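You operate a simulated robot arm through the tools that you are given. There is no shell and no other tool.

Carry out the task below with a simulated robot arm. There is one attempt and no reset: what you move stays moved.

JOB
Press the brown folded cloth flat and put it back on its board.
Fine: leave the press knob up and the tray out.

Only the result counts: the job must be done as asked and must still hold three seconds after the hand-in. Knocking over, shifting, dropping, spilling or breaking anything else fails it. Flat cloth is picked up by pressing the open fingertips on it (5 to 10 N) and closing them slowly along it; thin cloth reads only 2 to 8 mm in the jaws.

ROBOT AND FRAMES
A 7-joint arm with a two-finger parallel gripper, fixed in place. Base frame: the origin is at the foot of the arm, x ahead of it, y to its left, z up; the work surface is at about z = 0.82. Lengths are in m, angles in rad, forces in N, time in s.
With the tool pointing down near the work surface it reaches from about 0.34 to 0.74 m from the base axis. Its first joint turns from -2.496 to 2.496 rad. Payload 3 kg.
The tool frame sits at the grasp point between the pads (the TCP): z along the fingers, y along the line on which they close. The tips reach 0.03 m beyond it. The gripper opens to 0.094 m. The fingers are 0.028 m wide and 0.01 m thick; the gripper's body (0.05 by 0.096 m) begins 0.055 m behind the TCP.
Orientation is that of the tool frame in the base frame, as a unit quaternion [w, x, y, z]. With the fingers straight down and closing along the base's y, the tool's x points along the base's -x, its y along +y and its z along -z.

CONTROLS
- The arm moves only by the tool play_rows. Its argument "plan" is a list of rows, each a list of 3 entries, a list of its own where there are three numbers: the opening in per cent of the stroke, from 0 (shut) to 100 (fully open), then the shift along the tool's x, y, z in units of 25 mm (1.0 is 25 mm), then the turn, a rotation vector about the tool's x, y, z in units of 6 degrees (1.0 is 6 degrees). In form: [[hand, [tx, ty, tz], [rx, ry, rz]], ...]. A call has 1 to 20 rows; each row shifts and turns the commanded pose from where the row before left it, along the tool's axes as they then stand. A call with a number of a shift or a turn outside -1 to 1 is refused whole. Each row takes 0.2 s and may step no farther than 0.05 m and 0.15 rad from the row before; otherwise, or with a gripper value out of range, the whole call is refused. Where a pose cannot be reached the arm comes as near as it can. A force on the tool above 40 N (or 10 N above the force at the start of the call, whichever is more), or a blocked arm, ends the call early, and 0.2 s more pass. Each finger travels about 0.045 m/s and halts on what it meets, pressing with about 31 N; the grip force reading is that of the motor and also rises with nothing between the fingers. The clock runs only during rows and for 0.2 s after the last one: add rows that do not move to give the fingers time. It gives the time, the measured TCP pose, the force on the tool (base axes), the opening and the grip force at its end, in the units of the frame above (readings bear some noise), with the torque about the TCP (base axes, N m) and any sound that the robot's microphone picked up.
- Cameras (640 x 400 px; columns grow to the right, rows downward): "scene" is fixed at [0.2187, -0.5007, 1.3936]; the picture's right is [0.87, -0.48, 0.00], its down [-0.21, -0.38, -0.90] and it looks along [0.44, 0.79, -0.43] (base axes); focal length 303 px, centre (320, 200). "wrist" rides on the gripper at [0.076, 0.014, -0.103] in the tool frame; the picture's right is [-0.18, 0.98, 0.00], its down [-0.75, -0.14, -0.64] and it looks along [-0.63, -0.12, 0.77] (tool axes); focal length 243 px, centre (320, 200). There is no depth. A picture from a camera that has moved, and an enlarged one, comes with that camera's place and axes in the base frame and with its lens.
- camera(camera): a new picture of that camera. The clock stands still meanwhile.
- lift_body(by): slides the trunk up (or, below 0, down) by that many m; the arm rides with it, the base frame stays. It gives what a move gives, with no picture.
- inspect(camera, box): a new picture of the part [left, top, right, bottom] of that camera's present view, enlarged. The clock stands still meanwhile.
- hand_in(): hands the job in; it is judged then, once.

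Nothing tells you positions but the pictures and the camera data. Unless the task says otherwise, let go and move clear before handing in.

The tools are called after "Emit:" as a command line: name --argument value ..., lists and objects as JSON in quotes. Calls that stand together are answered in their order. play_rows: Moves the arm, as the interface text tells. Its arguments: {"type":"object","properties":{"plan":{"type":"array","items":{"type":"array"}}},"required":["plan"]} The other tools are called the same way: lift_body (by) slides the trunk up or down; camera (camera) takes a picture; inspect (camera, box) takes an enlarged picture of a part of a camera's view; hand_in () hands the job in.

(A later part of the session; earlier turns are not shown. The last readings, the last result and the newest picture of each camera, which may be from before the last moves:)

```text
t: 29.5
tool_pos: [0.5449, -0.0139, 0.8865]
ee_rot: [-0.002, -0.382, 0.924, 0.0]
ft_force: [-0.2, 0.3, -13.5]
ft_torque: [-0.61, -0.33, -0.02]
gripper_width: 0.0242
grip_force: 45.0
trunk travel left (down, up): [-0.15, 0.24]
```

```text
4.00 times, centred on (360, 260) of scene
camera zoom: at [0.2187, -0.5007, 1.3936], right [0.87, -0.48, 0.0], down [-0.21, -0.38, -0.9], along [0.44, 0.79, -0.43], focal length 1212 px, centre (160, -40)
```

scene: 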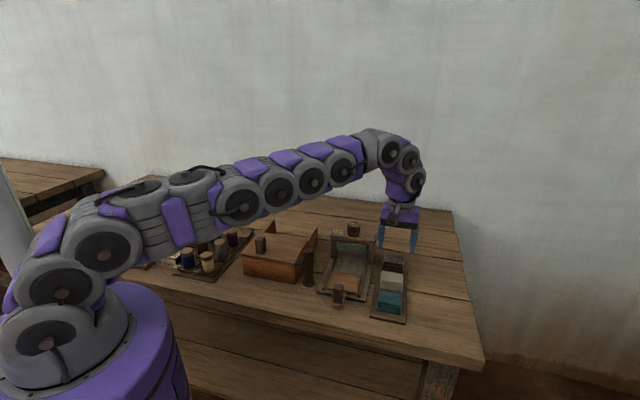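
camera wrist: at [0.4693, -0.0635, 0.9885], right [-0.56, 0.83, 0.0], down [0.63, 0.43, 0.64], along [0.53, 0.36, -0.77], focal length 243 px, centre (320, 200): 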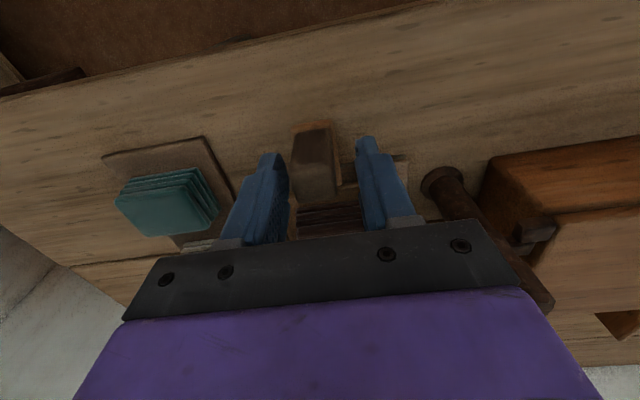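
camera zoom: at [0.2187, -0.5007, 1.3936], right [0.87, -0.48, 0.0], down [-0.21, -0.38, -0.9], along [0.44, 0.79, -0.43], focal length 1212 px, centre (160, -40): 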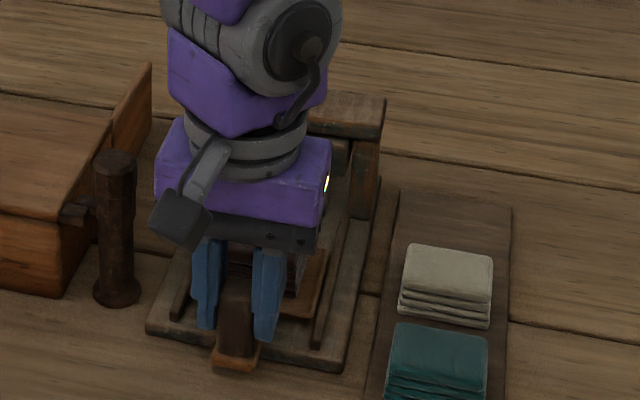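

The tray moved about 15 mm smoothly. I'll keep pushing with a small downward correction.

Emit:
play_rows --plan '[[18, [-0.25, 0, 0.03], [0, 0, 0]], [18, [-0.25, 0, 0], [0, 0, 0]], [18, [-0.25, 0, 0], [0, 0, 0]], [18, [-0.25, 0, 0], [0, 0, 0]], [18, [-0.25, 0, 0], [0, 0, 0]], [18, [0, 0, 0], [0, 0, 0]]]'

Emit:
inspect --camera "scene" --box '[310, 210, 410, 310]'

```text
t: 30.9
tool_pos: [0.5678, 0.0097, 0.8871]
ee_rot: [0.0, -0.382, 0.924, 0.0]
ft_force: [-0.3, 0.4, -3.6]
ft_torque: [0.84, 0.09, -0.09]
gripper_width: 0.0244
grip_force: 45.0
trunk travel left (down, up): [-0.15, 0.24]
```

```text
4.00 times, centred on (360, 260) of scene
camera zoom: at [0.2187, -0.5007, 1.3936], right [0.87, -0.48, 0.0], down [-0.21, -0.38, -0.9], along [0.44, 0.79, -0.43], focal length 1212 px, centre (160, -40)
```

zoom: 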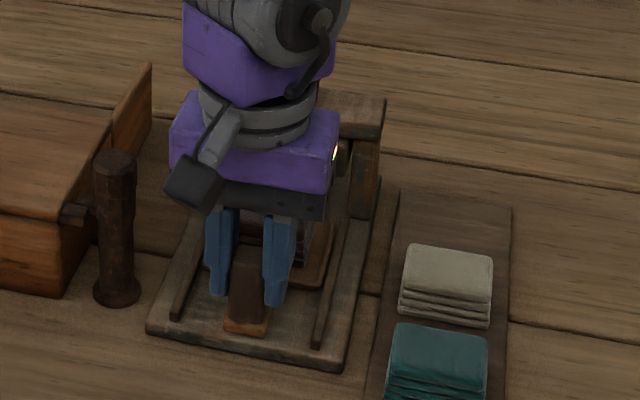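

Emit:
play_rows --plan '[[18, [-0.25, 0, 0.01], [0, 0, 0]], [18, [-0.25, 0, 0], [0, 0, 0]], [18, [-0.25, 0, 0], [0, 0, 0]], [18, [-0.25, 0, 0], [0, 0, 0]], [18, [-0.25, 0, 0], [0, 0, 0]], [18, [0, 0, 0], [0, 0, 0]]]'

Emit:
camera --camera "wrist"

Emit:
inspect --camera "scene" --box '[310, 200, 410, 300]'

```text
t: 32.3
tool_pos: [0.5879, 0.0302, 0.886]
ee_rot: [0.0, -0.383, 0.924, 0.0]
ft_force: [-0.1, -1.1, -10.2]
ft_torque: [-0.5, -0.38, 0.03]
gripper_width: 0.0244
grip_force: 45.1
trunk travel left (down, up): [-0.15, 0.24]
```

```text
taken
camera wrist: at [0.5243, -0.0127, 0.989], right [-0.56, 0.83, 0.0], down [0.63, 0.43, 0.64], along [0.53, 0.36, -0.77], focal length 243 px, centre (320, 200)
```

wrist: 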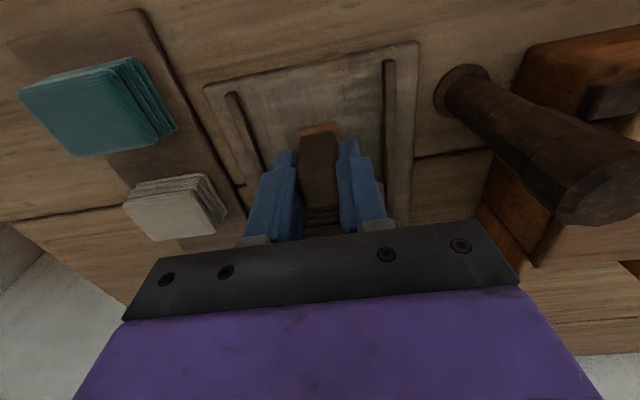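

```text
4.00 times, centred on (360, 250) of scene
camera zoom: at [0.2187, -0.5007, 1.3936], right [0.87, -0.48, 0.0], down [-0.21, -0.38, -0.9], along [0.44, 0.79, -0.43], focal length 1212 px, centre (160, 0)
```

zoom: 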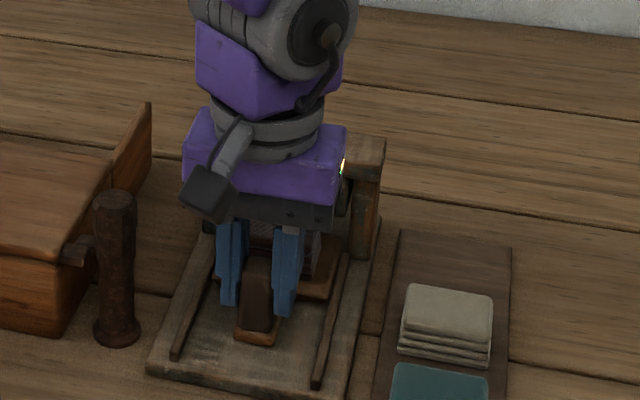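

Emit:
play_rows --plan '[[18, [-0.2, 0, 0.01], [0, 0, 0]], [18, [-0.2, 0, 0], [0, 0, 0]], [18, [-0.2, 0, 0], [0, 0, 0]], [18, [-0.2, 0, 0], [0, 0, 0]], [18, [0, 0, 0], [0, 0, 0]]]'

Emit:
inspect --camera "scene" --box '[310, 200, 410, 300]'

```text
t: 33.5
tool_pos: [0.6036, 0.0449, 0.8865]
ee_rot: [-0.001, -0.383, 0.924, 0.0]
ft_force: [2.1, -1.4, -4.8]
ft_torque: [0.26, 0.7, 0.03]
gripper_width: 0.0244
grip_force: 44.8
trunk travel left (down, up): [-0.15, 0.24]
```

```text
4.00 times, centred on (360, 250) of scene
camera zoom: at [0.2187, -0.5007, 1.3936], right [0.87, -0.48, 0.0], down [-0.21, -0.38, -0.9], along [0.44, 0.79, -0.43], focal length 1212 px, centre (160, 0)
```

zoom: 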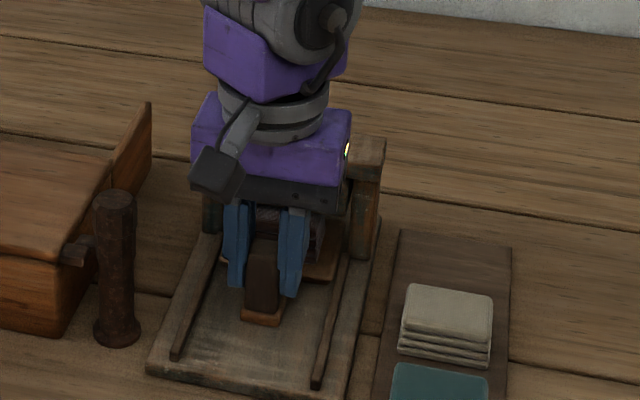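

Emit:
play_rows --plan '[[18, [-0.2, 0, 0.01], [0, 0, 0]], [18, [-0.2, 0, 0], [0, 0, 0]], [18, [0, 0, 0], [0, 0, 0]]]'

Emit:
inspect --camera "scene" --box '[310, 200, 410, 300]'

```text
t: 34.3
tool_pos: [0.6099, 0.0528, 0.8865]
ee_rot: [0.001, -0.383, 0.924, 0.0]
ft_force: [2.0, -1.5, 9.4]
ft_torque: [0.27, 0.65, 0.13]
gripper_width: 0.0241
grip_force: 44.7
trunk travel left (down, up): [-0.15, 0.24]
```

```text
4.00 times, centred on (360, 250) of scene
camera zoom: at [0.2187, -0.5007, 1.3936], right [0.87, -0.48, 0.0], down [-0.21, -0.38, -0.9], along [0.44, 0.79, -0.43], focal length 1212 px, centre (160, 0)
```

zoom: 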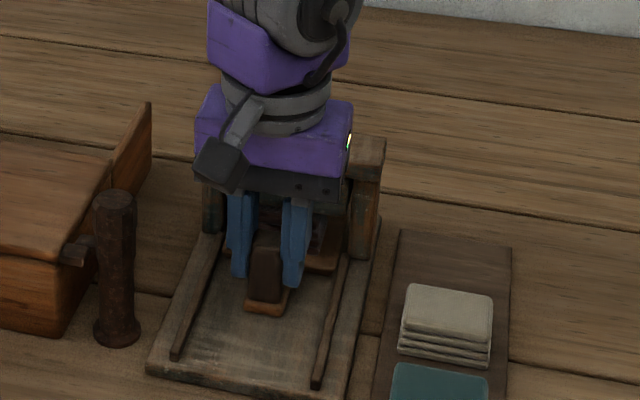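

Emit:
play_rows --plan '[[18, [-0.16, 0, -0.01], [0, 0, 0]], [18, [-0.16, 0, 0], [0, 0, 0]], [18, [0, 0, 0], [0, 0, 0]]]'

```text
t: 35.1
tool_pos: [0.6156, 0.0588, 0.8869]
ee_rot: [0.001, -0.382, 0.924, 0.0]
ft_force: [1.3, -1.8, 8.4]
ft_torque: [0.71, 0.18, 0.03]
gripper_width: 0.0241
grip_force: 45.0
trunk travel left (down, up): [-0.15, 0.24]
```

Emit:
play_rows --plan '[[18, [-0.12, 0, 0], [0, 0, 0]], [18, [0, 0, 0], [0, 0, 0]]]'

Emit:
inspect --camera "scene" --box '[320, 210, 400, 290]'

```text
t: 35.7
tool_pos: [0.6175, 0.0595, 0.8874]
ee_rot: [0.002, -0.381, 0.924, 0.0]
ft_force: [3.1, -2.7, 7.3]
ft_torque: [0.48, 0.43, -0.03]
gripper_width: 0.0242
grip_force: 44.7
trunk travel left (down, up): [-0.15, 0.24]
```

```text
5.00 times, centred on (360, 250) of scene
camera zoom: at [0.2187, -0.5007, 1.3936], right [0.87, -0.48, 0.0], down [-0.21, -0.38, -0.9], along [0.44, 0.79, -0.43], focal length 1515 px, centre (120, -50)
```

zoom: 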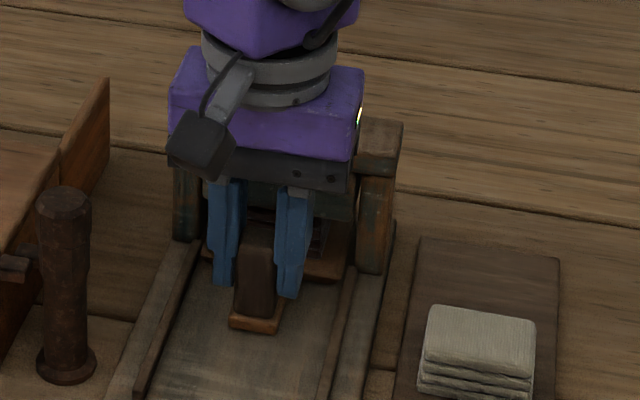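

Emit:
play_rows --plan '[[18, [-0.12, 0, 0], [0, 0, 0]], [18, [0, 0, 0], [0, 0, 0]]]'

```text
t: 36.3
tool_pos: [0.6198, 0.0601, 0.8864]
ee_rot: [0.0, -0.381, 0.924, 0.0]
ft_force: [-1.8, -6.6, 8.4]
ft_torque: [-0.84, -0.24, -0.06]
gripper_width: 0.0242
grip_force: 45.9
trunk travel left (down, up): [-0.15, 0.24]
```

Emit:
play_rows --plan '[[18, [-0.06, 0, 0], [0, 0, 0]], [18, [0, 0, 0], [0, 0, 0]]]'

```text
t: 36.9
tool_pos: [0.6188, 0.0612, 0.8863]
ee_rot: [0.0, -0.382, 0.924, 0.001]
ft_force: [-11.7, -11.2, 5.9]
ft_torque: [-0.75, -0.29, 0.01]
gripper_width: 0.0242
grip_force: 44.6
trunk travel left (down, up): [-0.15, 0.24]
```

The tray is at its end stop (about 16 N of resistance, after about 121 mm of travel). I'll relax the push, open the fingers, and rise clear.

Emit:
play_rows --plan '[[18, [0.07, 0, 0], [0, 0, 0]], [22, [0, 0, 0], [0, 0, 0]], [28, [0, 0, 0], [0, 0, 0]], [34, [0, 0, 0], [0, 0, 0]], [40, [0, 0, 0], [0, 0, 0]], [46, [0, 0, 0], [0, 0, 0]], [46, [0, 0, 0], [0, 0, 0]]]'

Emit:
inspect --camera "scene" --box '[320, 210, 400, 290]'

Emit:
camera --camera "wrist"

```text
t: 38.5
tool_pos: [0.6197, 0.062, 0.8867]
ee_rot: [0.0, -0.382, 0.924, 0.001]
ft_force: [0.5, 0.1, 0.0]
ft_torque: [-0.04, -0.01, -0.01]
gripper_width: 0.0433
grip_force: 0.1
trunk travel left (down, up): [-0.15, 0.24]
```

```text
5.00 times, centred on (360, 250) of scene
camera zoom: at [0.2187, -0.5007, 1.3936], right [0.87, -0.48, 0.0], down [-0.21, -0.38, -0.9], along [0.44, 0.79, -0.43], focal length 1515 px, centre (120, -50)
```

zoom: 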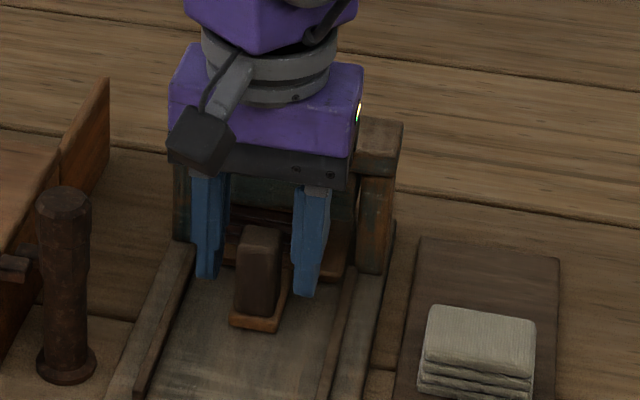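

```text
taken
camera wrist: at [0.5549, 0.0192, 0.989], right [-0.56, 0.83, 0.0], down [0.63, 0.43, 0.64], along [0.53, 0.36, -0.77], focal length 243 px, centre (320, 200)
```

wrist: 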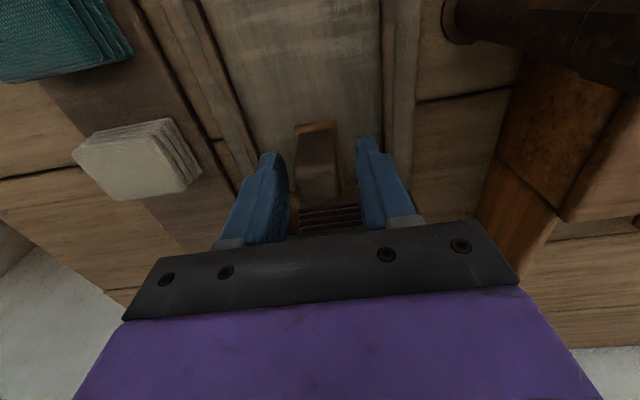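

Emit:
play_rows --plan '[[60, [0, 0, -0.5], [0, 0, 0]], [60, [0, 0, -0.9], [0, 0, 0]], [60, [0, 0, -0.9], [0, 0, 0]], [60, [0, 0, -0.9], [0, 0, 0]], [60, [0, 0, -0.9], [0, 0, 0]], [60, [0, 0, -0.9], [0, 0, 0]], [60, [0, 0, -0.9], [0, 0, 0]], [60, [0, 0, 0], [0, 0, 0]]]'

Emit:
camera --camera "wrist"

Emit:
inspect --camera "scene" --box '[300, 200, 420, 300]'

```text
t: 40.3
tool_pos: [0.618, 0.0637, 1.035]
ee_rot: [0.0, -0.382, 0.924, 0.0]
ft_force: [0.7, -0.1, -0.1]
ft_torque: [-0.04, -0.02, 0.0]
gripper_width: 0.0565
grip_force: 0.1
trunk travel left (down, up): [-0.15, 0.24]
```

```text
taken
camera wrist: at [0.5542, 0.02, 1.1367], right [-0.56, 0.83, 0.0], down [0.63, 0.43, 0.64], along [0.53, 0.36, -0.77], focal length 243 px, centre (320, 200)
```

wrist: 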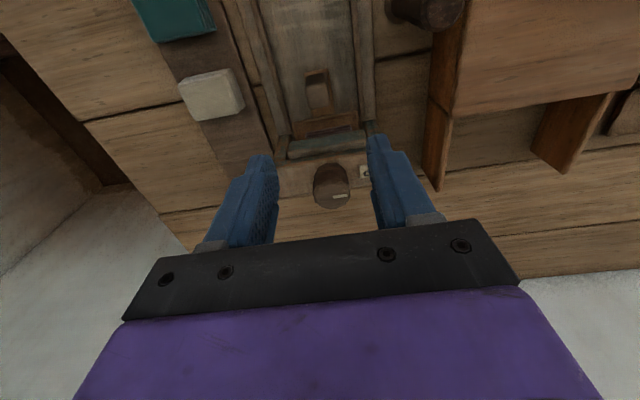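

```text
4.00 times, centred on (360, 250) of scene
camera zoom: at [0.2187, -0.5007, 1.3936], right [0.87, -0.48, 0.0], down [-0.21, -0.38, -0.9], along [0.44, 0.79, -0.43], focal length 1212 px, centre (160, 0)
```

zoom: 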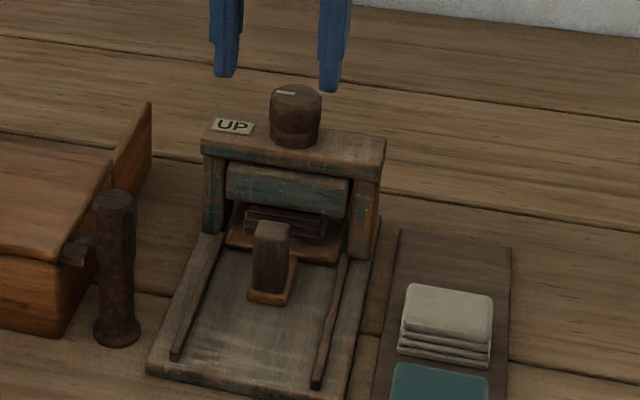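

Emit:
inspect --camera "wrist" --box '[270, 110, 400, 230]'

Emit:
inspect --camera "scene" --box '[340, 210, 400, 260]'

```text
3.33 times, centred on (335, 170) of wrist
camera zoom: at [0.5542, 0.02, 1.1367], right [-0.56, 0.83, 0.0], down [0.63, 0.43, 0.64], along [0.53, 0.36, -0.77], focal length 809 px, centre (270, 300)
```

zoom: 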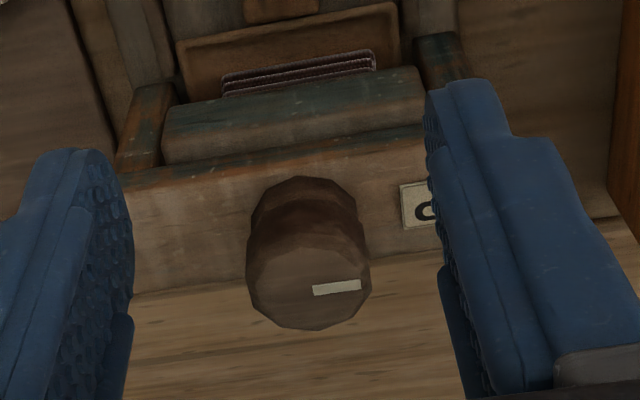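

```text
8.00 times, centred on (370, 235) of scene
camera zoom: at [0.2187, -0.5007, 1.3936], right [0.87, -0.48, 0.0], down [-0.21, -0.38, -0.9], along [0.44, 0.79, -0.43], focal length 2424 px, centre (-80, -80)
```

zoom: 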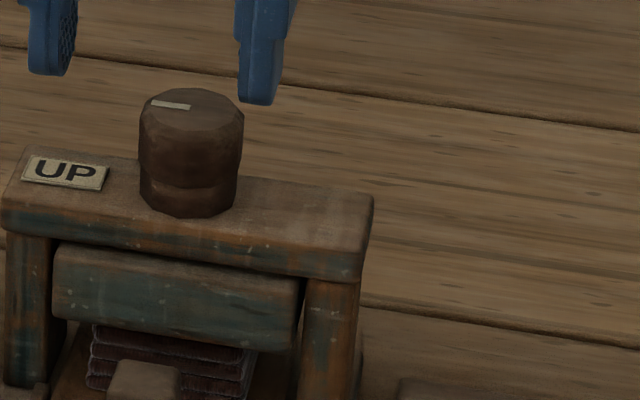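

The tray is fully in with the cloth under the platen. Triangulating from wrist views, the knob is about 36 mm across at (0.670, 0.114) with its top at z = 0.951. I'll move above it.

Emit:
play_rows --plan '[[65, [-0.725, -0.0125, 0], [0, 0, 0]], [65, [-0.725, -0.0125, 0], [0, 0, 0]], [65, [-0.725, -0.0125, 0], [0, 0, 0]], [65, [-0.725, -0.0125, 0], [0, 0, 0]], [65, [0, 0, 0.6], [0, 0, 0]], [65, [0, 0, 0], [0, 0, 0]]]'

Emit:
camera --camera "wrist"

Emit:
inspect --camera "scene" --box '[330, 190, 410, 260]'

```text
t: 41.7
tool_pos: [0.6707, 0.1126, 1.0213]
ee_rot: [0.001, -0.383, 0.924, -0.001]
ft_force: [-0.4, -0.4, 0.1]
ft_torque: [0.0, -0.01, -0.01]
gripper_width: 0.061
grip_force: 0.0
trunk travel left (down, up): [-0.15, 0.24]
```

```text
taken
camera wrist: at [0.6064, 0.0706, 1.1221], right [-0.56, 0.83, 0.0], down [0.63, 0.43, 0.64], along [0.53, 0.36, -0.77], focal length 243 px, centre (320, 200)
```

wrist: 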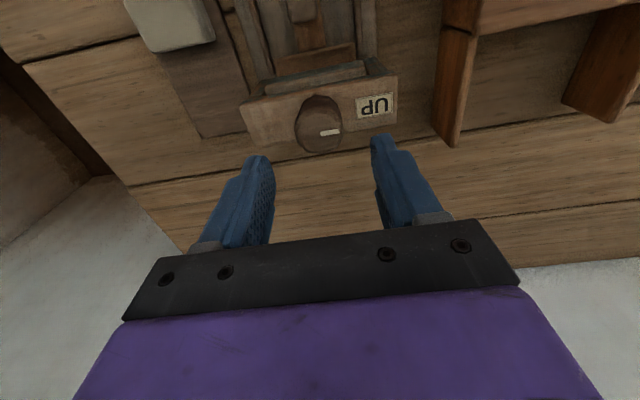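

```text
5.71 times, centred on (370, 225) of scene
camera zoom: at [0.2187, -0.5007, 1.3936], right [0.87, -0.48, 0.0], down [-0.21, -0.38, -0.9], along [0.44, 0.79, -0.43], focal length 1731 px, centre (34, 57)
```

zoom: 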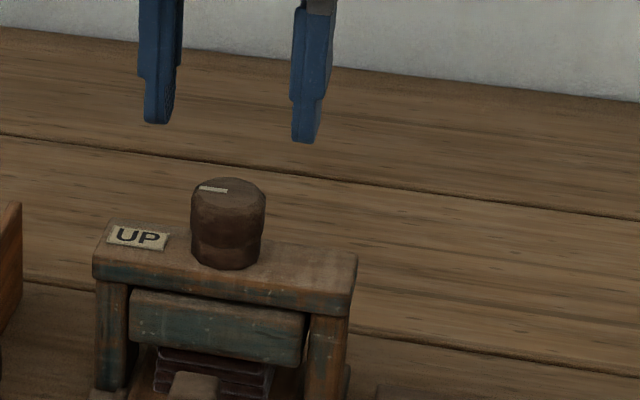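

Emit:
inspect --camera "wrist" --box '[230, 50, 410, 200]'

```text
2.67 times, centred on (320, 125) of wrist
camera zoom: at [0.6064, 0.0706, 1.1221], right [-0.56, 0.83, 0.0], down [0.63, 0.43, 0.64], along [0.53, 0.36, -0.77], focal length 647 px, centre (320, 400)
```

zoom: 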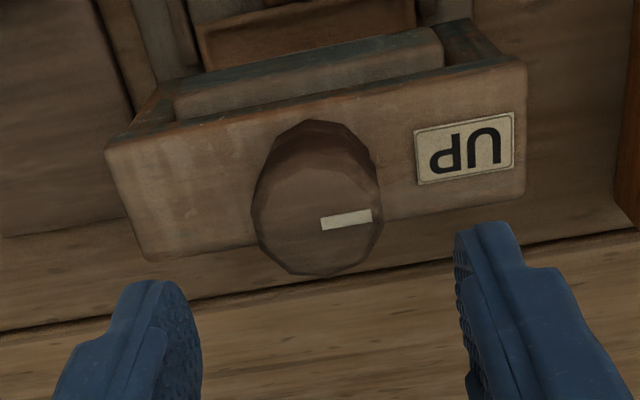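

The knob centre is confirmed at (0.6706, 0.1142). I'll descend so the fingers straddle it, tips just above the bridge top.

Emit:
play_rows --plan '[[65, [-0.05, 0.05, 0.5], [0, 0, 0]], [65, [0, 0, 0.6], [0, 0, 0]], [65, [0, 0, 0.6], [0, 0, 0]], [65, [0, 0, 0.4], [0, 0, 0]], [65, [0, 0, 0.3], [0, 0, 0]], [65, [0, 0, 0], [0, 0, 0]]]'

Emit:
inspect --camera "wrist" --box '[230, 80, 410, 230]'

Emit:
inspect --camera "scene" --box '[330, 190, 410, 260]'

```text
t: 43.1
tool_pos: [0.6724, 0.1141, 0.9597]
ee_rot: [0.0, -0.383, 0.924, -0.001]
ft_force: [-0.3, 0.7, 0.5]
ft_torque: [-0.01, -0.01, 0.02]
gripper_width: 0.0611
grip_force: 0.0
trunk travel left (down, up): [-0.15, 0.24]
```

```text
2.67 times, centred on (320, 155) of wrist
camera zoom: at [0.6072, 0.0716, 1.0614], right [-0.56, 0.83, 0.0], down [0.63, 0.43, 0.64], along [0.53, 0.36, -0.77], focal length 647 px, centre (320, 320)
```

zoom: 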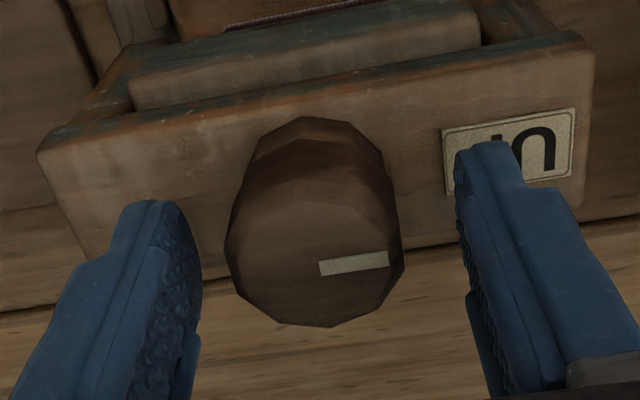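

```text
5.71 times, centred on (370, 225) of scene
camera zoom: at [0.2187, -0.5007, 1.3936], right [0.87, -0.48, 0.0], down [-0.21, -0.38, -0.9], along [0.44, 0.79, -0.43], focal length 1731 px, centre (34, 57)
```

zoom: 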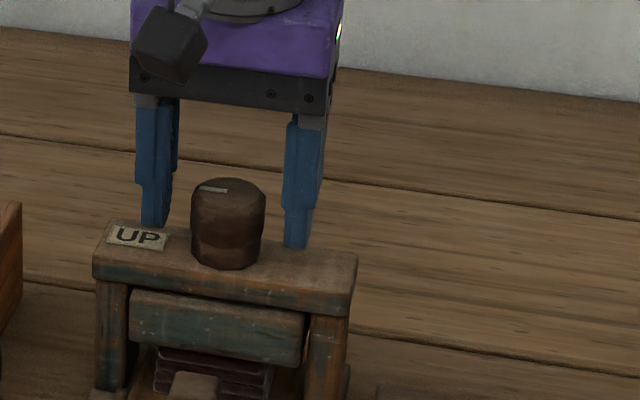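

The fingers straddle the knob and are centred. I'll close on it gradually.

Emit:
play_rows --plan '[[58, [0, 0, 0], [0, 0, 0]], [52, [0, 0, 0], [0, 0, 0]], [47, [0, 0, 0], [0, 0, 0]], [43, [0, 0, 0], [0, 0, 0]], [43, [0, 0, 0], [0, 0, 0]]]'

Emit:
inspect --camera "wrist" --box '[230, 80, 410, 230]'

```text
t: 44.3
tool_pos: [0.6709, 0.1147, 0.959]
ee_rot: [0.0, -0.383, 0.924, 0.0]
ft_force: [0.5, 0.5, -0.2]
ft_torque: [-0.01, -0.03, -0.02]
gripper_width: 0.0408
grip_force: 0.1
trunk travel left (down, up): [-0.15, 0.24]
```

```text
2.67 times, centred on (320, 155) of wrist
camera zoom: at [0.6072, 0.0716, 1.0613], right [-0.56, 0.83, 0.0], down [0.63, 0.43, 0.64], along [0.53, 0.36, -0.77], focal length 647 px, centre (320, 320)
```

zoom: 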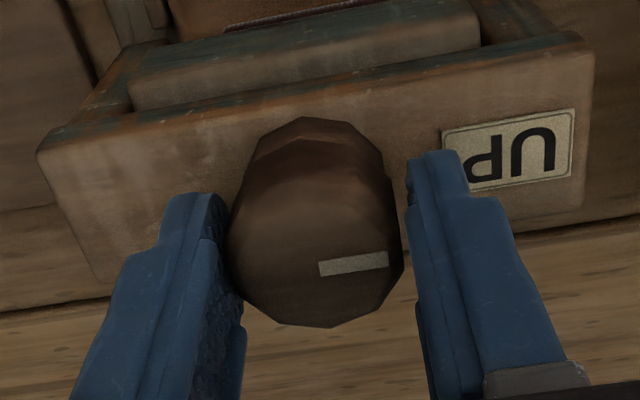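

Emit:
play_rows --plan '[[39, [0, 0, 0], [0, 0, 0]], [35, [0, 0, 0], [0, 0, 0]], [32, [0, 0, 0], [0, 0, 0]], [32, [0, 0, 0], [0, 0, 0]]]'

```text
t: 45.3
tool_pos: [0.6736, 0.1138, 0.9574]
ee_rot: [0.0, -0.382, 0.924, 0.001]
ft_force: [6.6, -2.2, 2.2]
ft_torque: [-0.04, 0.1, -0.01]
gripper_width: 0.0373
grip_force: 45.5
trunk travel left (down, up): [-0.15, 0.24]
```

The knob is gripped at 37 mm. I'll try a small clockwise turn (seen from above) and watch the torque.

Emit:
play_rows --plan '[[32, [0, 0, 0], [0, 0, 0.5]], [32, [0, 0, 0], [0, 0, 0.5]], [32, [0, 0, 0], [0, 0, 0]]]'

Emit:
inspect --camera "scene" --box '[330, 190, 410, 260]'

```text
t: 46.1
tool_pos: [0.6723, 0.1132, 0.9582]
ee_rot: [0.002, -0.333, 0.943, 0.0]
ft_force: [12.3, -4.2, 8.4]
ft_torque: [-0.57, 0.66, 0.02]
gripper_width: 0.0376
grip_force: 45.2
trunk travel left (down, up): [-0.15, 0.24]
```

```text
5.71 times, centred on (370, 225) of scene
camera zoom: at [0.2187, -0.5007, 1.3936], right [0.87, -0.48, 0.0], down [-0.21, -0.38, -0.9], along [0.44, 0.79, -0.43], focal length 1731 px, centre (34, 57)
```

zoom: 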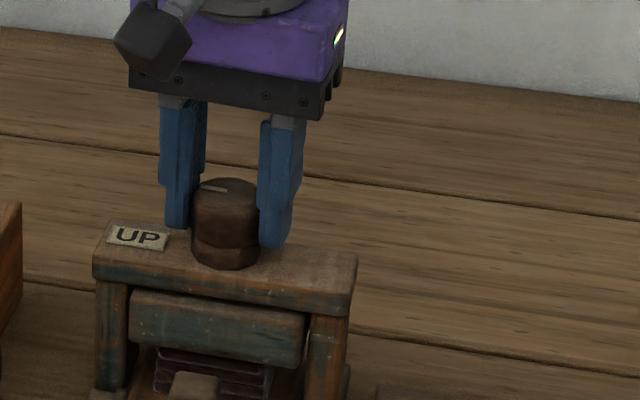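

The knob turns without a stop. I'll correct the small sideways load and keep turning.

Emit:
play_rows --plan '[[32, [-0.02, -0.03, -0.02], [0, 0, 0.7]], [32, [0, 0, 0], [0, 0, 0.7]], [32, [0, 0, 0], [0, 0, 0.7]], [32, [0, 0, 0], [0, 0, 0.7]], [32, [0, 0, 0], [0, 0, 0]]]'

Emit:
inspect --camera "scene" --box '[330, 190, 410, 260]'

```text
t: 47.3
tool_pos: [0.6728, 0.1133, 0.9592]
ee_rot: [-0.001, -0.192, 0.981, 0.0]
ft_force: [6.8, -1.6, 3.5]
ft_torque: [0.32, -0.38, -0.03]
gripper_width: 0.0375
grip_force: 44.6
trunk travel left (down, up): [-0.15, 0.24]
```

```text
5.71 times, centred on (370, 225) of scene
camera zoom: at [0.2187, -0.5007, 1.3936], right [0.87, -0.48, 0.0], down [-0.21, -0.38, -0.9], along [0.44, 0.79, -0.43], focal length 1731 px, centre (34, 57)
```

zoom: 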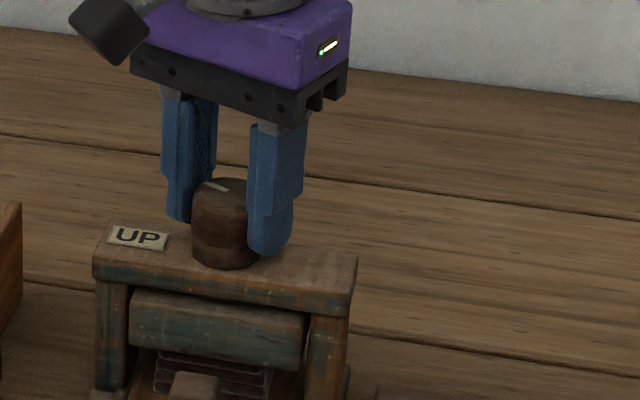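

Emit:
play_rows --plan '[[32, [-0.02, -0.01, -0.01], [0, 0, 0.8]], [32, [0, 0, 0], [0, 0, 0.8]], [32, [0, 0, 0], [0, 0, 0.8]], [32, [0, 0, 0], [0, 0, 0.8]], [32, [0, 0, 0], [0, 0, 0.8]], [32, [0, 0, 0], [0, 0, 0]]]'

Emit:
inspect --camera "scene" --box '[330, 190, 410, 260]'

```text
t: 48.7
tool_pos: [0.6732, 0.1135, 0.9593]
ee_rot: [0.0, 0.016, 1.0, 0.001]
ft_force: [-0.3, -4.3, -2.0]
ft_torque: [-0.25, 0.82, -0.03]
gripper_width: 0.0376
grip_force: 45.3
trunk travel left (down, up): [-0.15, 0.24]
```

```text
5.71 times, centred on (370, 225) of scene
camera zoom: at [0.2187, -0.5007, 1.3936], right [0.87, -0.48, 0.0], down [-0.21, -0.38, -0.9], along [0.44, 0.79, -0.43], focal length 1731 px, centre (34, 57)
```

zoom: 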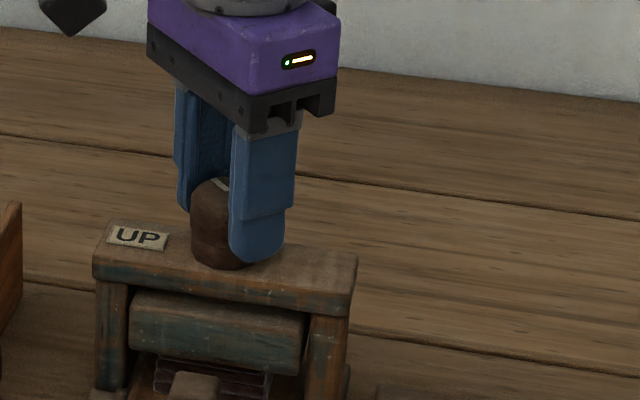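

The platen is coming down as the knob turns clockwise. I'll continue.

Emit:
play_rows --plan '[[32, [0, -0.01, 0], [0, 0, 0.8]], [32, [0, 0, 0], [0, 0, 0.8]], [32, [0, 0, 0], [0, 0, 0.8]], [32, [0, 0, 0], [0, 0, 0.8]], [32, [0, 0, 0], [0, 0, 0.8]], [32, [0, 0, 0], [0, 0, 0]]]'

Emit:
inspect --camera "scene" --box '[330, 190, 410, 260]'

```text
t: 50.1
tool_pos: [0.6727, 0.1119, 0.9589]
ee_rot: [0.0, 0.224, 0.974, 0.0]
ft_force: [-8.9, -6.5, -8.0]
ft_torque: [-0.1, 0.43, 0.02]
gripper_width: 0.0377
grip_force: 44.7
trunk travel left (down, up): [-0.15, 0.24]
```

```text
5.71 times, centred on (370, 225) of scene
camera zoom: at [0.2187, -0.5007, 1.3936], right [0.87, -0.48, 0.0], down [-0.21, -0.38, -0.9], along [0.44, 0.79, -0.43], focal length 1731 px, centre (34, 57)
```

zoom: 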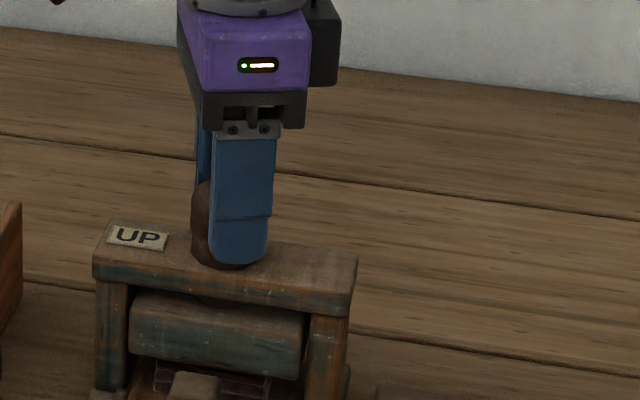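

Emit:
play_rows --plan '[[32, [0.015, -0.03, 0.02], [0, 0, 0.8]], [32, [0, 0, 0], [0, 0, 0.8]], [32, [0, 0, 0], [0, 0, 0.8]], [32, [0, 0, 0], [0, 0, 0.8]], [32, [0, 0, 0], [0, 0, 0]]]'

Emit:
inspect --camera "scene" --box '[330, 190, 410, 260]'

```text
t: 51.3
tool_pos: [0.6715, 0.1129, 0.9595]
ee_rot: [-0.001, 0.384, 0.924, 0.0]
ft_force: [-3.8, -5.0, -6.9]
ft_torque: [-0.03, -0.27, 0.01]
gripper_width: 0.0377
grip_force: 44.9
trunk travel left (down, up): [-0.15, 0.24]
```

```text
5.71 times, centred on (370, 225) of scene
camera zoom: at [0.2187, -0.5007, 1.3936], right [0.87, -0.48, 0.0], down [-0.21, -0.38, -0.9], along [0.44, 0.79, -0.43], focal length 1731 px, centre (34, 57)
```

zoom: 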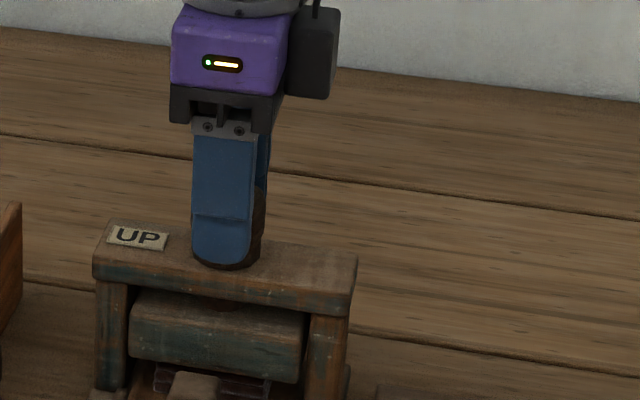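

Emit:
play_rows --plan '[[32, [0, -0.02, 0.02], [0, 0, 0.8]], [32, [0, 0, 0], [0, 0, 0.8]], [32, [0, 0, 0], [0, 0, 0.8]], [32, [0, 0, 0], [0, 0, 0.8]], [32, [0, 0, 0], [0, 0, 0]]]'

Emit:
inspect --camera "scene" --box '[330, 190, 410, 260]'

```text
t: 52.5
tool_pos: [0.6729, 0.113, 0.9584]
ee_rot: [0.001, 0.531, 0.847, 0.001]
ft_force: [0.2, -4.4, 2.5]
ft_torque: [-0.75, -0.05, -0.01]
gripper_width: 0.0376
grip_force: 45.1
trunk travel left (down, up): [-0.15, 0.24]
```

```text
5.71 times, centred on (370, 225) of scene
camera zoom: at [0.2187, -0.5007, 1.3936], right [0.87, -0.48, 0.0], down [-0.21, -0.38, -0.9], along [0.44, 0.79, -0.43], focal length 1731 px, centre (34, 57)
```

zoom: 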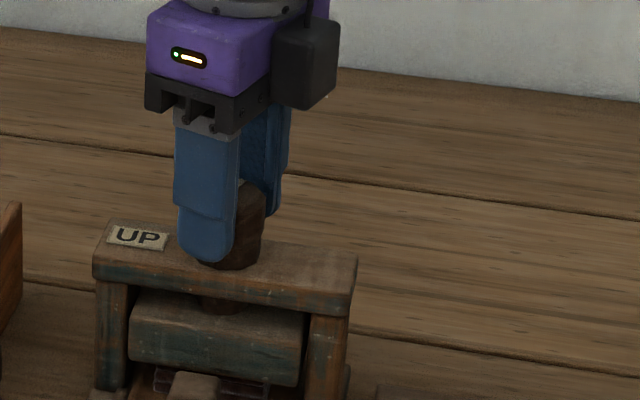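

Emit:
play_rows --plan '[[32, [0, -0.01, 0], [0, 0, 0.8]], [32, [0, 0, 0], [0, 0, 0.8]], [32, [0, 0, 0], [0, 0, 0.8]], [32, [0, 0, 0], [0, 0, 0.8]], [32, [0, 0, 0], [0, 0, 0]]]'

Emit:
inspect --camera "scene" --box '[330, 190, 410, 260]'

```text
t: 53.7
tool_pos: [0.6713, 0.1134, 0.9586]
ee_rot: [0.001, 0.666, 0.746, 0.001]
ft_force: [1.5, 0.7, 8.1]
ft_torque: [0.1, 0.37, 0.66]
gripper_width: 0.0374
grip_force: 45.1
trunk travel left (down, up): [-0.15, 0.24]
```

```text
5.71 times, centred on (370, 225) of scene
camera zoom: at [0.2187, -0.5007, 1.3936], right [0.87, -0.48, 0.0], down [-0.21, -0.38, -0.9], along [0.44, 0.79, -0.43], focal length 1731 px, centre (34, 57)
```

zoom: 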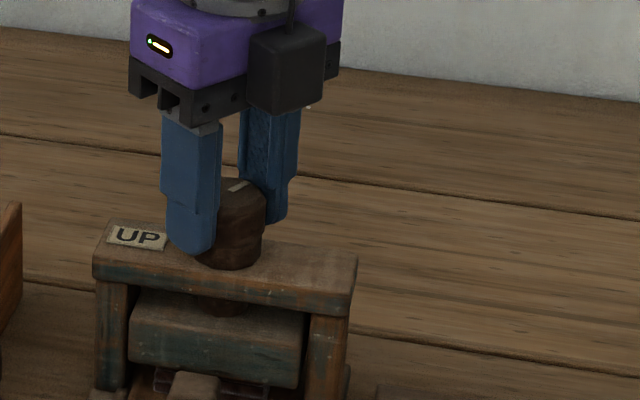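

Torque is now about 0.66 N·m, so the platen may be on the cloth or the knob near a stop. I'll look closer.

Emit:
inspect --camera "scene" --box '[340, 235, 390, 275]'

Emit:
camera --camera "wrist"

```text
10.00 times, centred on (365, 255) of scene
camera zoom: at [0.2187, -0.5007, 1.3936], right [0.87, -0.48, 0.0], down [-0.21, -0.38, -0.9], along [0.44, 0.79, -0.43], focal length 3030 px, centre (-130, -350)
```

zoom: 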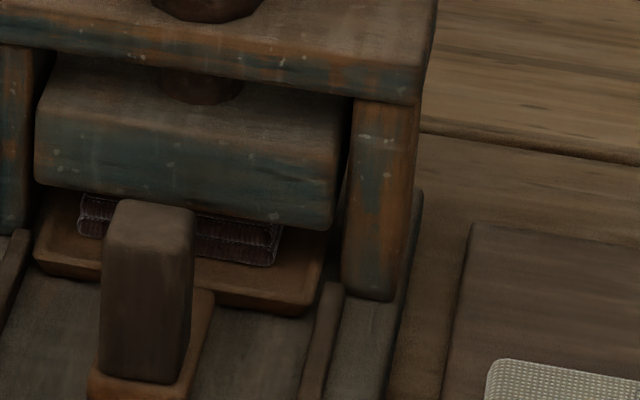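

```text
taken
camera wrist: at [0.6763, 0.1918, 1.0614], right [1.0, -0.07, 0.0], down [-0.06, -0.76, 0.64], along [-0.04, -0.64, -0.77], focal length 243 px, centre (320, 200)
```

wrist: 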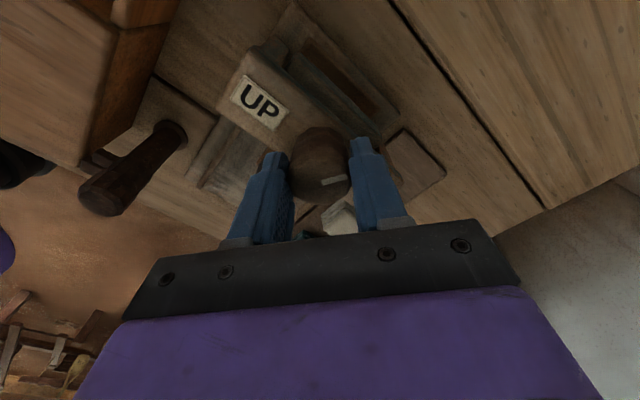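

The platen has come down close onto the cloth stack. I'll keep turning in small steps.

Emit:
play_rows --plan '[[32, [0, 0, 0], [0, 0, 0.6]], [32, [0, 0, 0], [0, 0, 0.6]], [32, [0, 0, 0], [0, 0, 0]]]'

Emit:
inspect --camera "scene" --box '[330, 190, 410, 270]'

```text
t: 54.5
tool_pos: [0.6728, 0.1135, 0.9588]
ee_rot: [0.001, 0.712, 0.702, 0.0]
ft_force: [2.9, 3.9, 11.7]
ft_torque: [-0.12, 0.2, 0.28]
gripper_width: 0.0364
grip_force: 45.0
trunk travel left (down, up): [-0.15, 0.24]
```

```text
5.00 times, centred on (370, 230) of scene
camera zoom: at [0.2187, -0.5007, 1.3936], right [0.87, -0.48, 0.0], down [-0.21, -0.38, -0.9], along [0.44, 0.79, -0.43], focal length 1515 px, centre (70, 50)
```

zoom: 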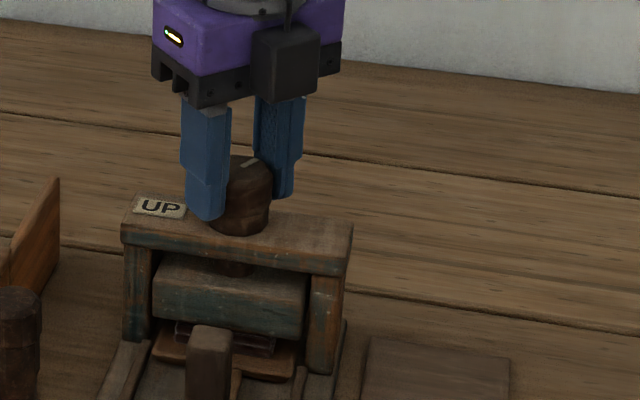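

Emit:
inspect --camera "scene" --box '[340, 235, 390, 275]'

Emit:
inspect --camera "wrist" --box '[240, 100, 420, 250]'

```text
10.00 times, centred on (365, 255) of scene
camera zoom: at [0.2187, -0.5007, 1.3936], right [0.87, -0.48, 0.0], down [-0.21, -0.38, -0.9], along [0.44, 0.79, -0.43], focal length 3030 px, centre (-130, -350)
```

zoom: 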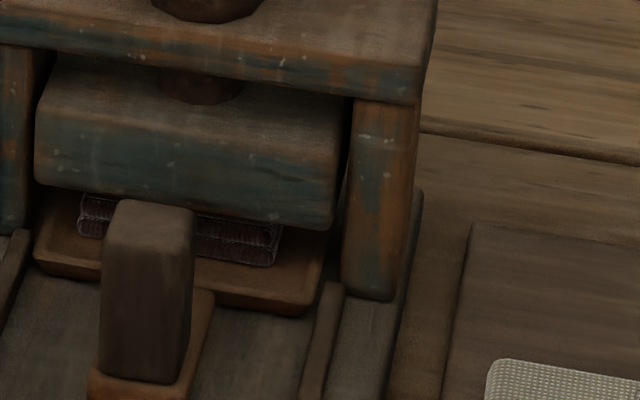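

```text
2.67 times, centred on (330, 175) of wrist
camera zoom: at [0.686, 0.1899, 1.0614], right [0.98, -0.2, 0.0], down [-0.15, -0.75, 0.64], along [-0.12, -0.63, -0.77], focal length 647 px, centre (293, 267)
```

zoom: 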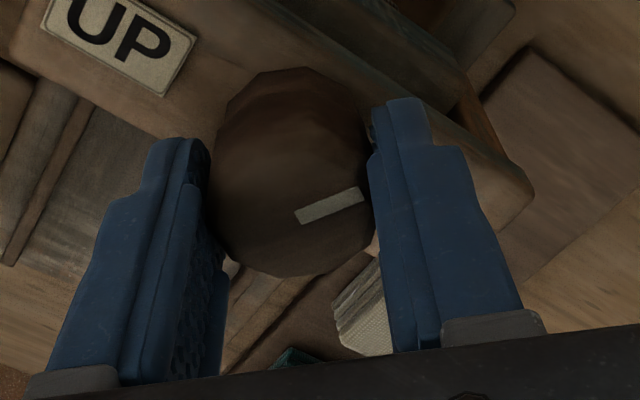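

The fingers slipped from the knob's corners onto its flats (37.6 → 36.4 mm), which should grip better. I'll turn further in small steps and watch.

Emit:
play_rows --plan '[[20, [0, 0, 0], [0, 0, 0.4]], [20, [0, 0, 0], [0, 0, 0.4]], [20, [0, 0, 0], [0, 0, 0]]]'

Emit:
inspect --camera "scene" --box '[340, 235, 390, 275]'

Emit:
inspect --camera "wrist" --box '[240, 100, 420, 250]'

```text
t: 55.3
tool_pos: [0.671, 0.1121, 0.9591]
ee_rot: [0.001, 0.739, 0.673, 0.0]
ft_force: [6.0, 3.6, 15.6]
ft_torque: [-0.11, 0.07, 1.21]
gripper_width: 0.0361
grip_force: 45.0
trunk travel left (down, up): [-0.15, 0.24]
```

```text
10.00 times, centred on (365, 255) of scene
camera zoom: at [0.2187, -0.5007, 1.3936], right [0.87, -0.48, 0.0], down [-0.21, -0.38, -0.9], along [0.44, 0.79, -0.43], focal length 3030 px, centre (-130, -350)
```

zoom: 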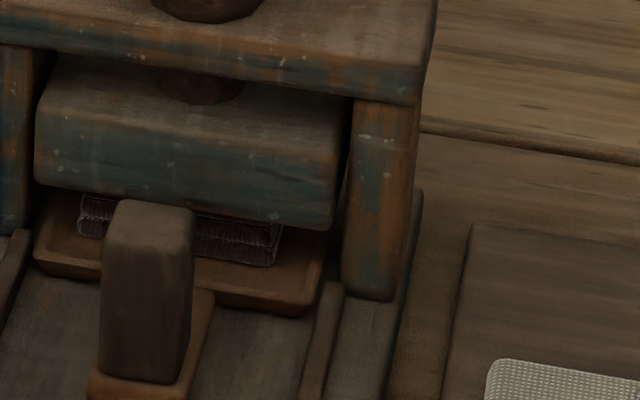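

```text
2.67 times, centred on (330, 175) of wrist
camera zoom: at [0.6921, 0.1879, 1.0614], right [0.96, -0.28, 0.0], down [-0.21, -0.74, 0.64], along [-0.18, -0.62, -0.77], focal length 647 px, centre (293, 267)
```

zoom: 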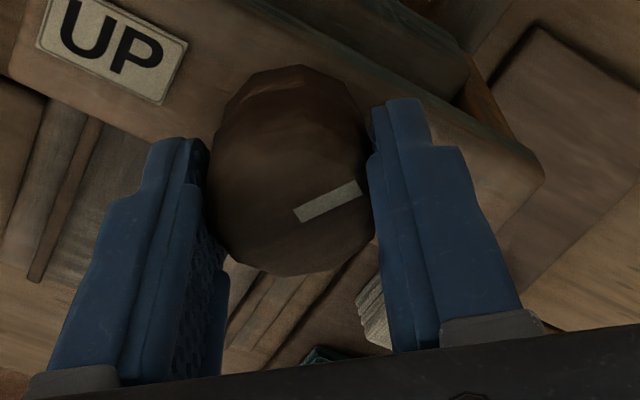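

The platen now seems to rest on the cloth, and resistance has climbed to 1.2 N·m with the knob about 124° from UP. I'll hold and ease the vertical load, then try slightly more turn.

Emit:
play_rows --plan '[[20, [0, 0, -0.03], [0, 0, 0.3]], [20, [0, 0, 0], [0, 0, 0.3]], [20, [0, 0, 0], [0, 0, 0]], [20, [0, 0, 0], [0, 0, 0]]]'

Emit:
inspect --camera "scene" --box '[340, 235, 390, 275]'

Emit:
inspect --camera "wrist" --box '[240, 100, 420, 250]'

```text
t: 56.3
tool_pos: [0.6719, 0.1122, 0.9585]
ee_rot: [0.0, 0.761, 0.649, 0.001]
ft_force: [2.3, -0.6, 7.0]
ft_torque: [-0.04, -0.09, 1.37]
gripper_width: 0.0367
grip_force: 45.4
trunk travel left (down, up): [-0.15, 0.24]
```

```text
10.00 times, centred on (365, 255) of scene
camera zoom: at [0.2187, -0.5007, 1.3936], right [0.87, -0.48, 0.0], down [-0.21, -0.38, -0.9], along [0.44, 0.79, -0.43], focal length 3030 px, centre (-130, -350)
```

zoom: 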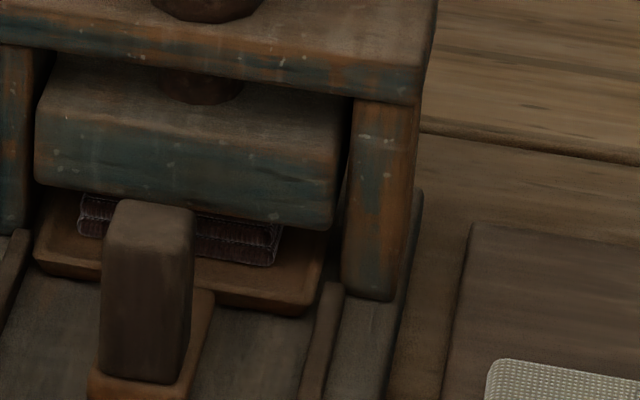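

```text
2.67 times, centred on (330, 175) of wrist
camera zoom: at [0.697, 0.1861, 1.0613], right [0.94, -0.34, 0.0], down [-0.26, -0.72, 0.64], along [-0.22, -0.61, -0.77], focal length 647 px, centre (293, 267)
```

zoom: 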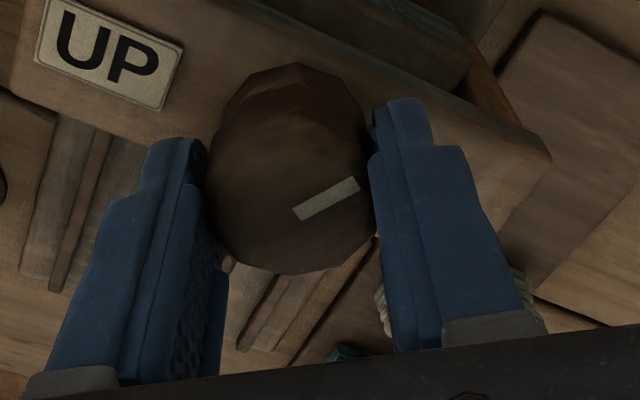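

The knob has stopped at about 120° from UP, which looks like its end of travel. I'll hold it there for a couple of seconds and re-check the cloth.

Emit:
play_rows --plan '[[20, [0, 0, 0], [0, 0, 0]], [20, [0, 0, 0], [0, 0, 0]], [20, [0, 0, 0], [0, 0, 0]], [20, [0, 0, 0], [0, 0, 0]], [20, [0, 0, 0], [0, 0, 0]], [20, [0, 0, 0], [0, 0, 0]], [20, [0, 0, 0], [0, 0, 0]], [20, [0, 0, 0], [0, 0, 0]], [20, [0, 0, 0], [0, 0, 0]], [20, [0, 0, 0], [0, 0, 0]]]'

Emit:
inspect --camera "scene" --box '[335, 230, 385, 275]'

```text
t: 58.5
tool_pos: [0.6716, 0.113, 0.9588]
ee_rot: [0.0, 0.76, 0.65, 0.0]
ft_force: [-2.3, -2.5, -1.1]
ft_torque: [-0.2, 0.05, 1.08]
gripper_width: 0.0367
grip_force: 44.8
trunk travel left (down, up): [-0.15, 0.24]
```

```text
8.89 times, centred on (360, 252) of scene
camera zoom: at [0.2187, -0.5007, 1.3936], right [0.87, -0.48, 0.0], down [-0.21, -0.38, -0.9], along [0.44, 0.79, -0.43], focal length 2693 px, centre (-36, -267)
```

zoom: 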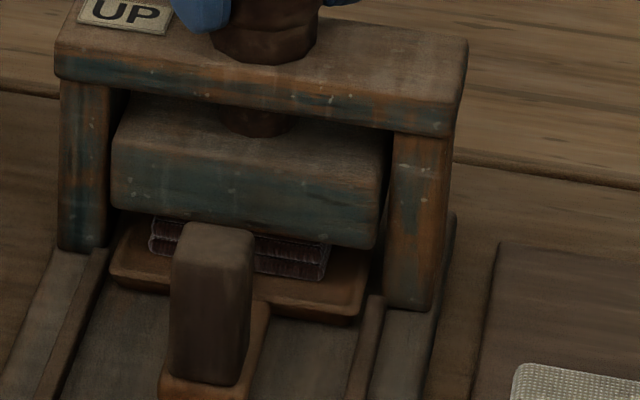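

The stack still looks unflattened with the platen about 20 mm above the tray. I'll ease off the torque, release the knob, and look at the press from a better angle.

Emit:
play_rows --plan '[[20, [0, 0, 0], [0, 0, -0.5]], [20, [0, 0, 0], [0, 0, -0.5]], [36, [0, 0, 0], [0, 0, 0]], [45, [0, 0, 0], [0, 0, 0]], [55, [0, 0, 0], [0, 0, 0]], [65, [0, 0, 0], [0, 0, 0]], [65, [0, 0, 0], [0, 0, 0]]]'

Emit:
inspect --camera "scene" --box '[335, 210, 395, 275]'

Emit:
inspect --camera "wrist" --box '[240, 80, 420, 230]'

```text
t: 60.1
tool_pos: [0.6712, 0.1129, 0.9602]
ee_rot: [0.0, 0.725, 0.688, 0.001]
ft_force: [-0.5, 0.2, 0.6]
ft_torque: [0.01, -0.02, -0.02]
gripper_width: 0.0609
grip_force: 0.1
trunk travel left (down, up): [-0.15, 0.24]
```

```text
6.15 times, centred on (365, 242) of scene
camera zoom: at [0.2187, -0.5007, 1.3936], right [0.87, -0.48, 0.0], down [-0.21, -0.38, -0.9], along [0.44, 0.79, -0.43], focal length 1864 px, centre (43, -62)
```

zoom: 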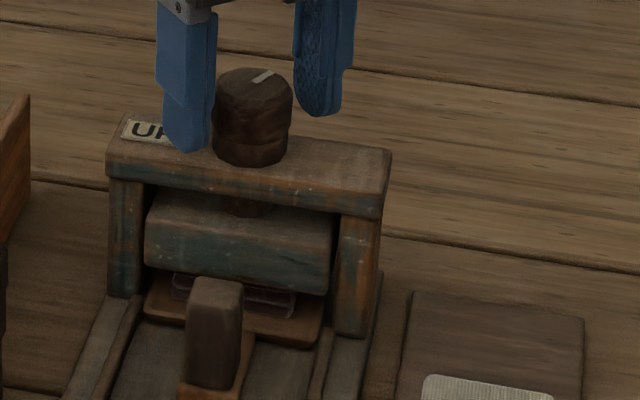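

```text
2.67 times, centred on (330, 155) of wrist
camera zoom: at [0.6896, 0.189, 1.062], right [0.97, -0.24, 0.0], down [-0.18, -0.74, 0.64], along [-0.15, -0.62, -0.77], focal length 647 px, centre (293, 320)
```

zoom: 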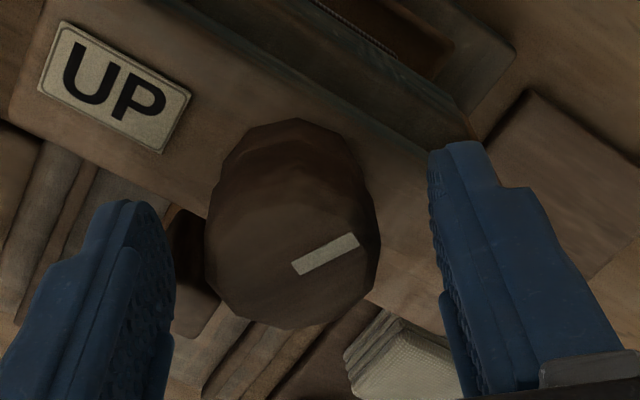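

The knob and platen stay where they were. I'll rise, unwind the wrist to the 45° pose, and look under the platen from the front.

Emit:
play_rows --plan '[[65, [0, 0, -0.5], [0, 0, 0]], [65, [0, 0, -0.9], [0, 0, 0]], [65, [0, 0, -0.9], [0, 0, 0]], [65, [0, 0, -0.9], [0, 0, 0]], [65, [0, 0, -0.5], [0, 0, -0.9]], [65, [0, 0, 0], [0, 0, -1]], [65, [0, 0, 0], [0, 0, -1]], [65, [0, 0, 0], [0, 0, -1]], [65, [0, 0, 0], [0, 0, -1]], [65, [0, 0, 0], [0, 0, -1]], [65, [0, 0, 0], [0, 0, -1]], [65, [0, 0, 0], [0, 0, -1]], [65, [0, 0, 0], [0, 0, -1]], [65, [0, 0, 0], [0, 0, -1]], [65, [0, 0, 0], [0, 0, -1]], [65, [0, 0, 0], [0, 0, -1]], [65, [0, 0, 0], [0, 0, -1]], [65, [0, 0, 0], [0, 0, -1]], [65, [0, 0, 0], [0, 0, -1]], [65, [0, 0, 0], [0, 0, -1]]]'

```text
t: 64.3
tool_pos: [0.6709, 0.1126, 1.0506]
ee_rot: [0.0, -0.021, 1.0, 0.0]
ft_force: [-0.4, -0.2, 0.0]
ft_torque: [-0.01, 0.01, -0.02]
gripper_width: 0.0614
grip_force: 0.1
trunk travel left (down, up): [-0.15, 0.24]
```

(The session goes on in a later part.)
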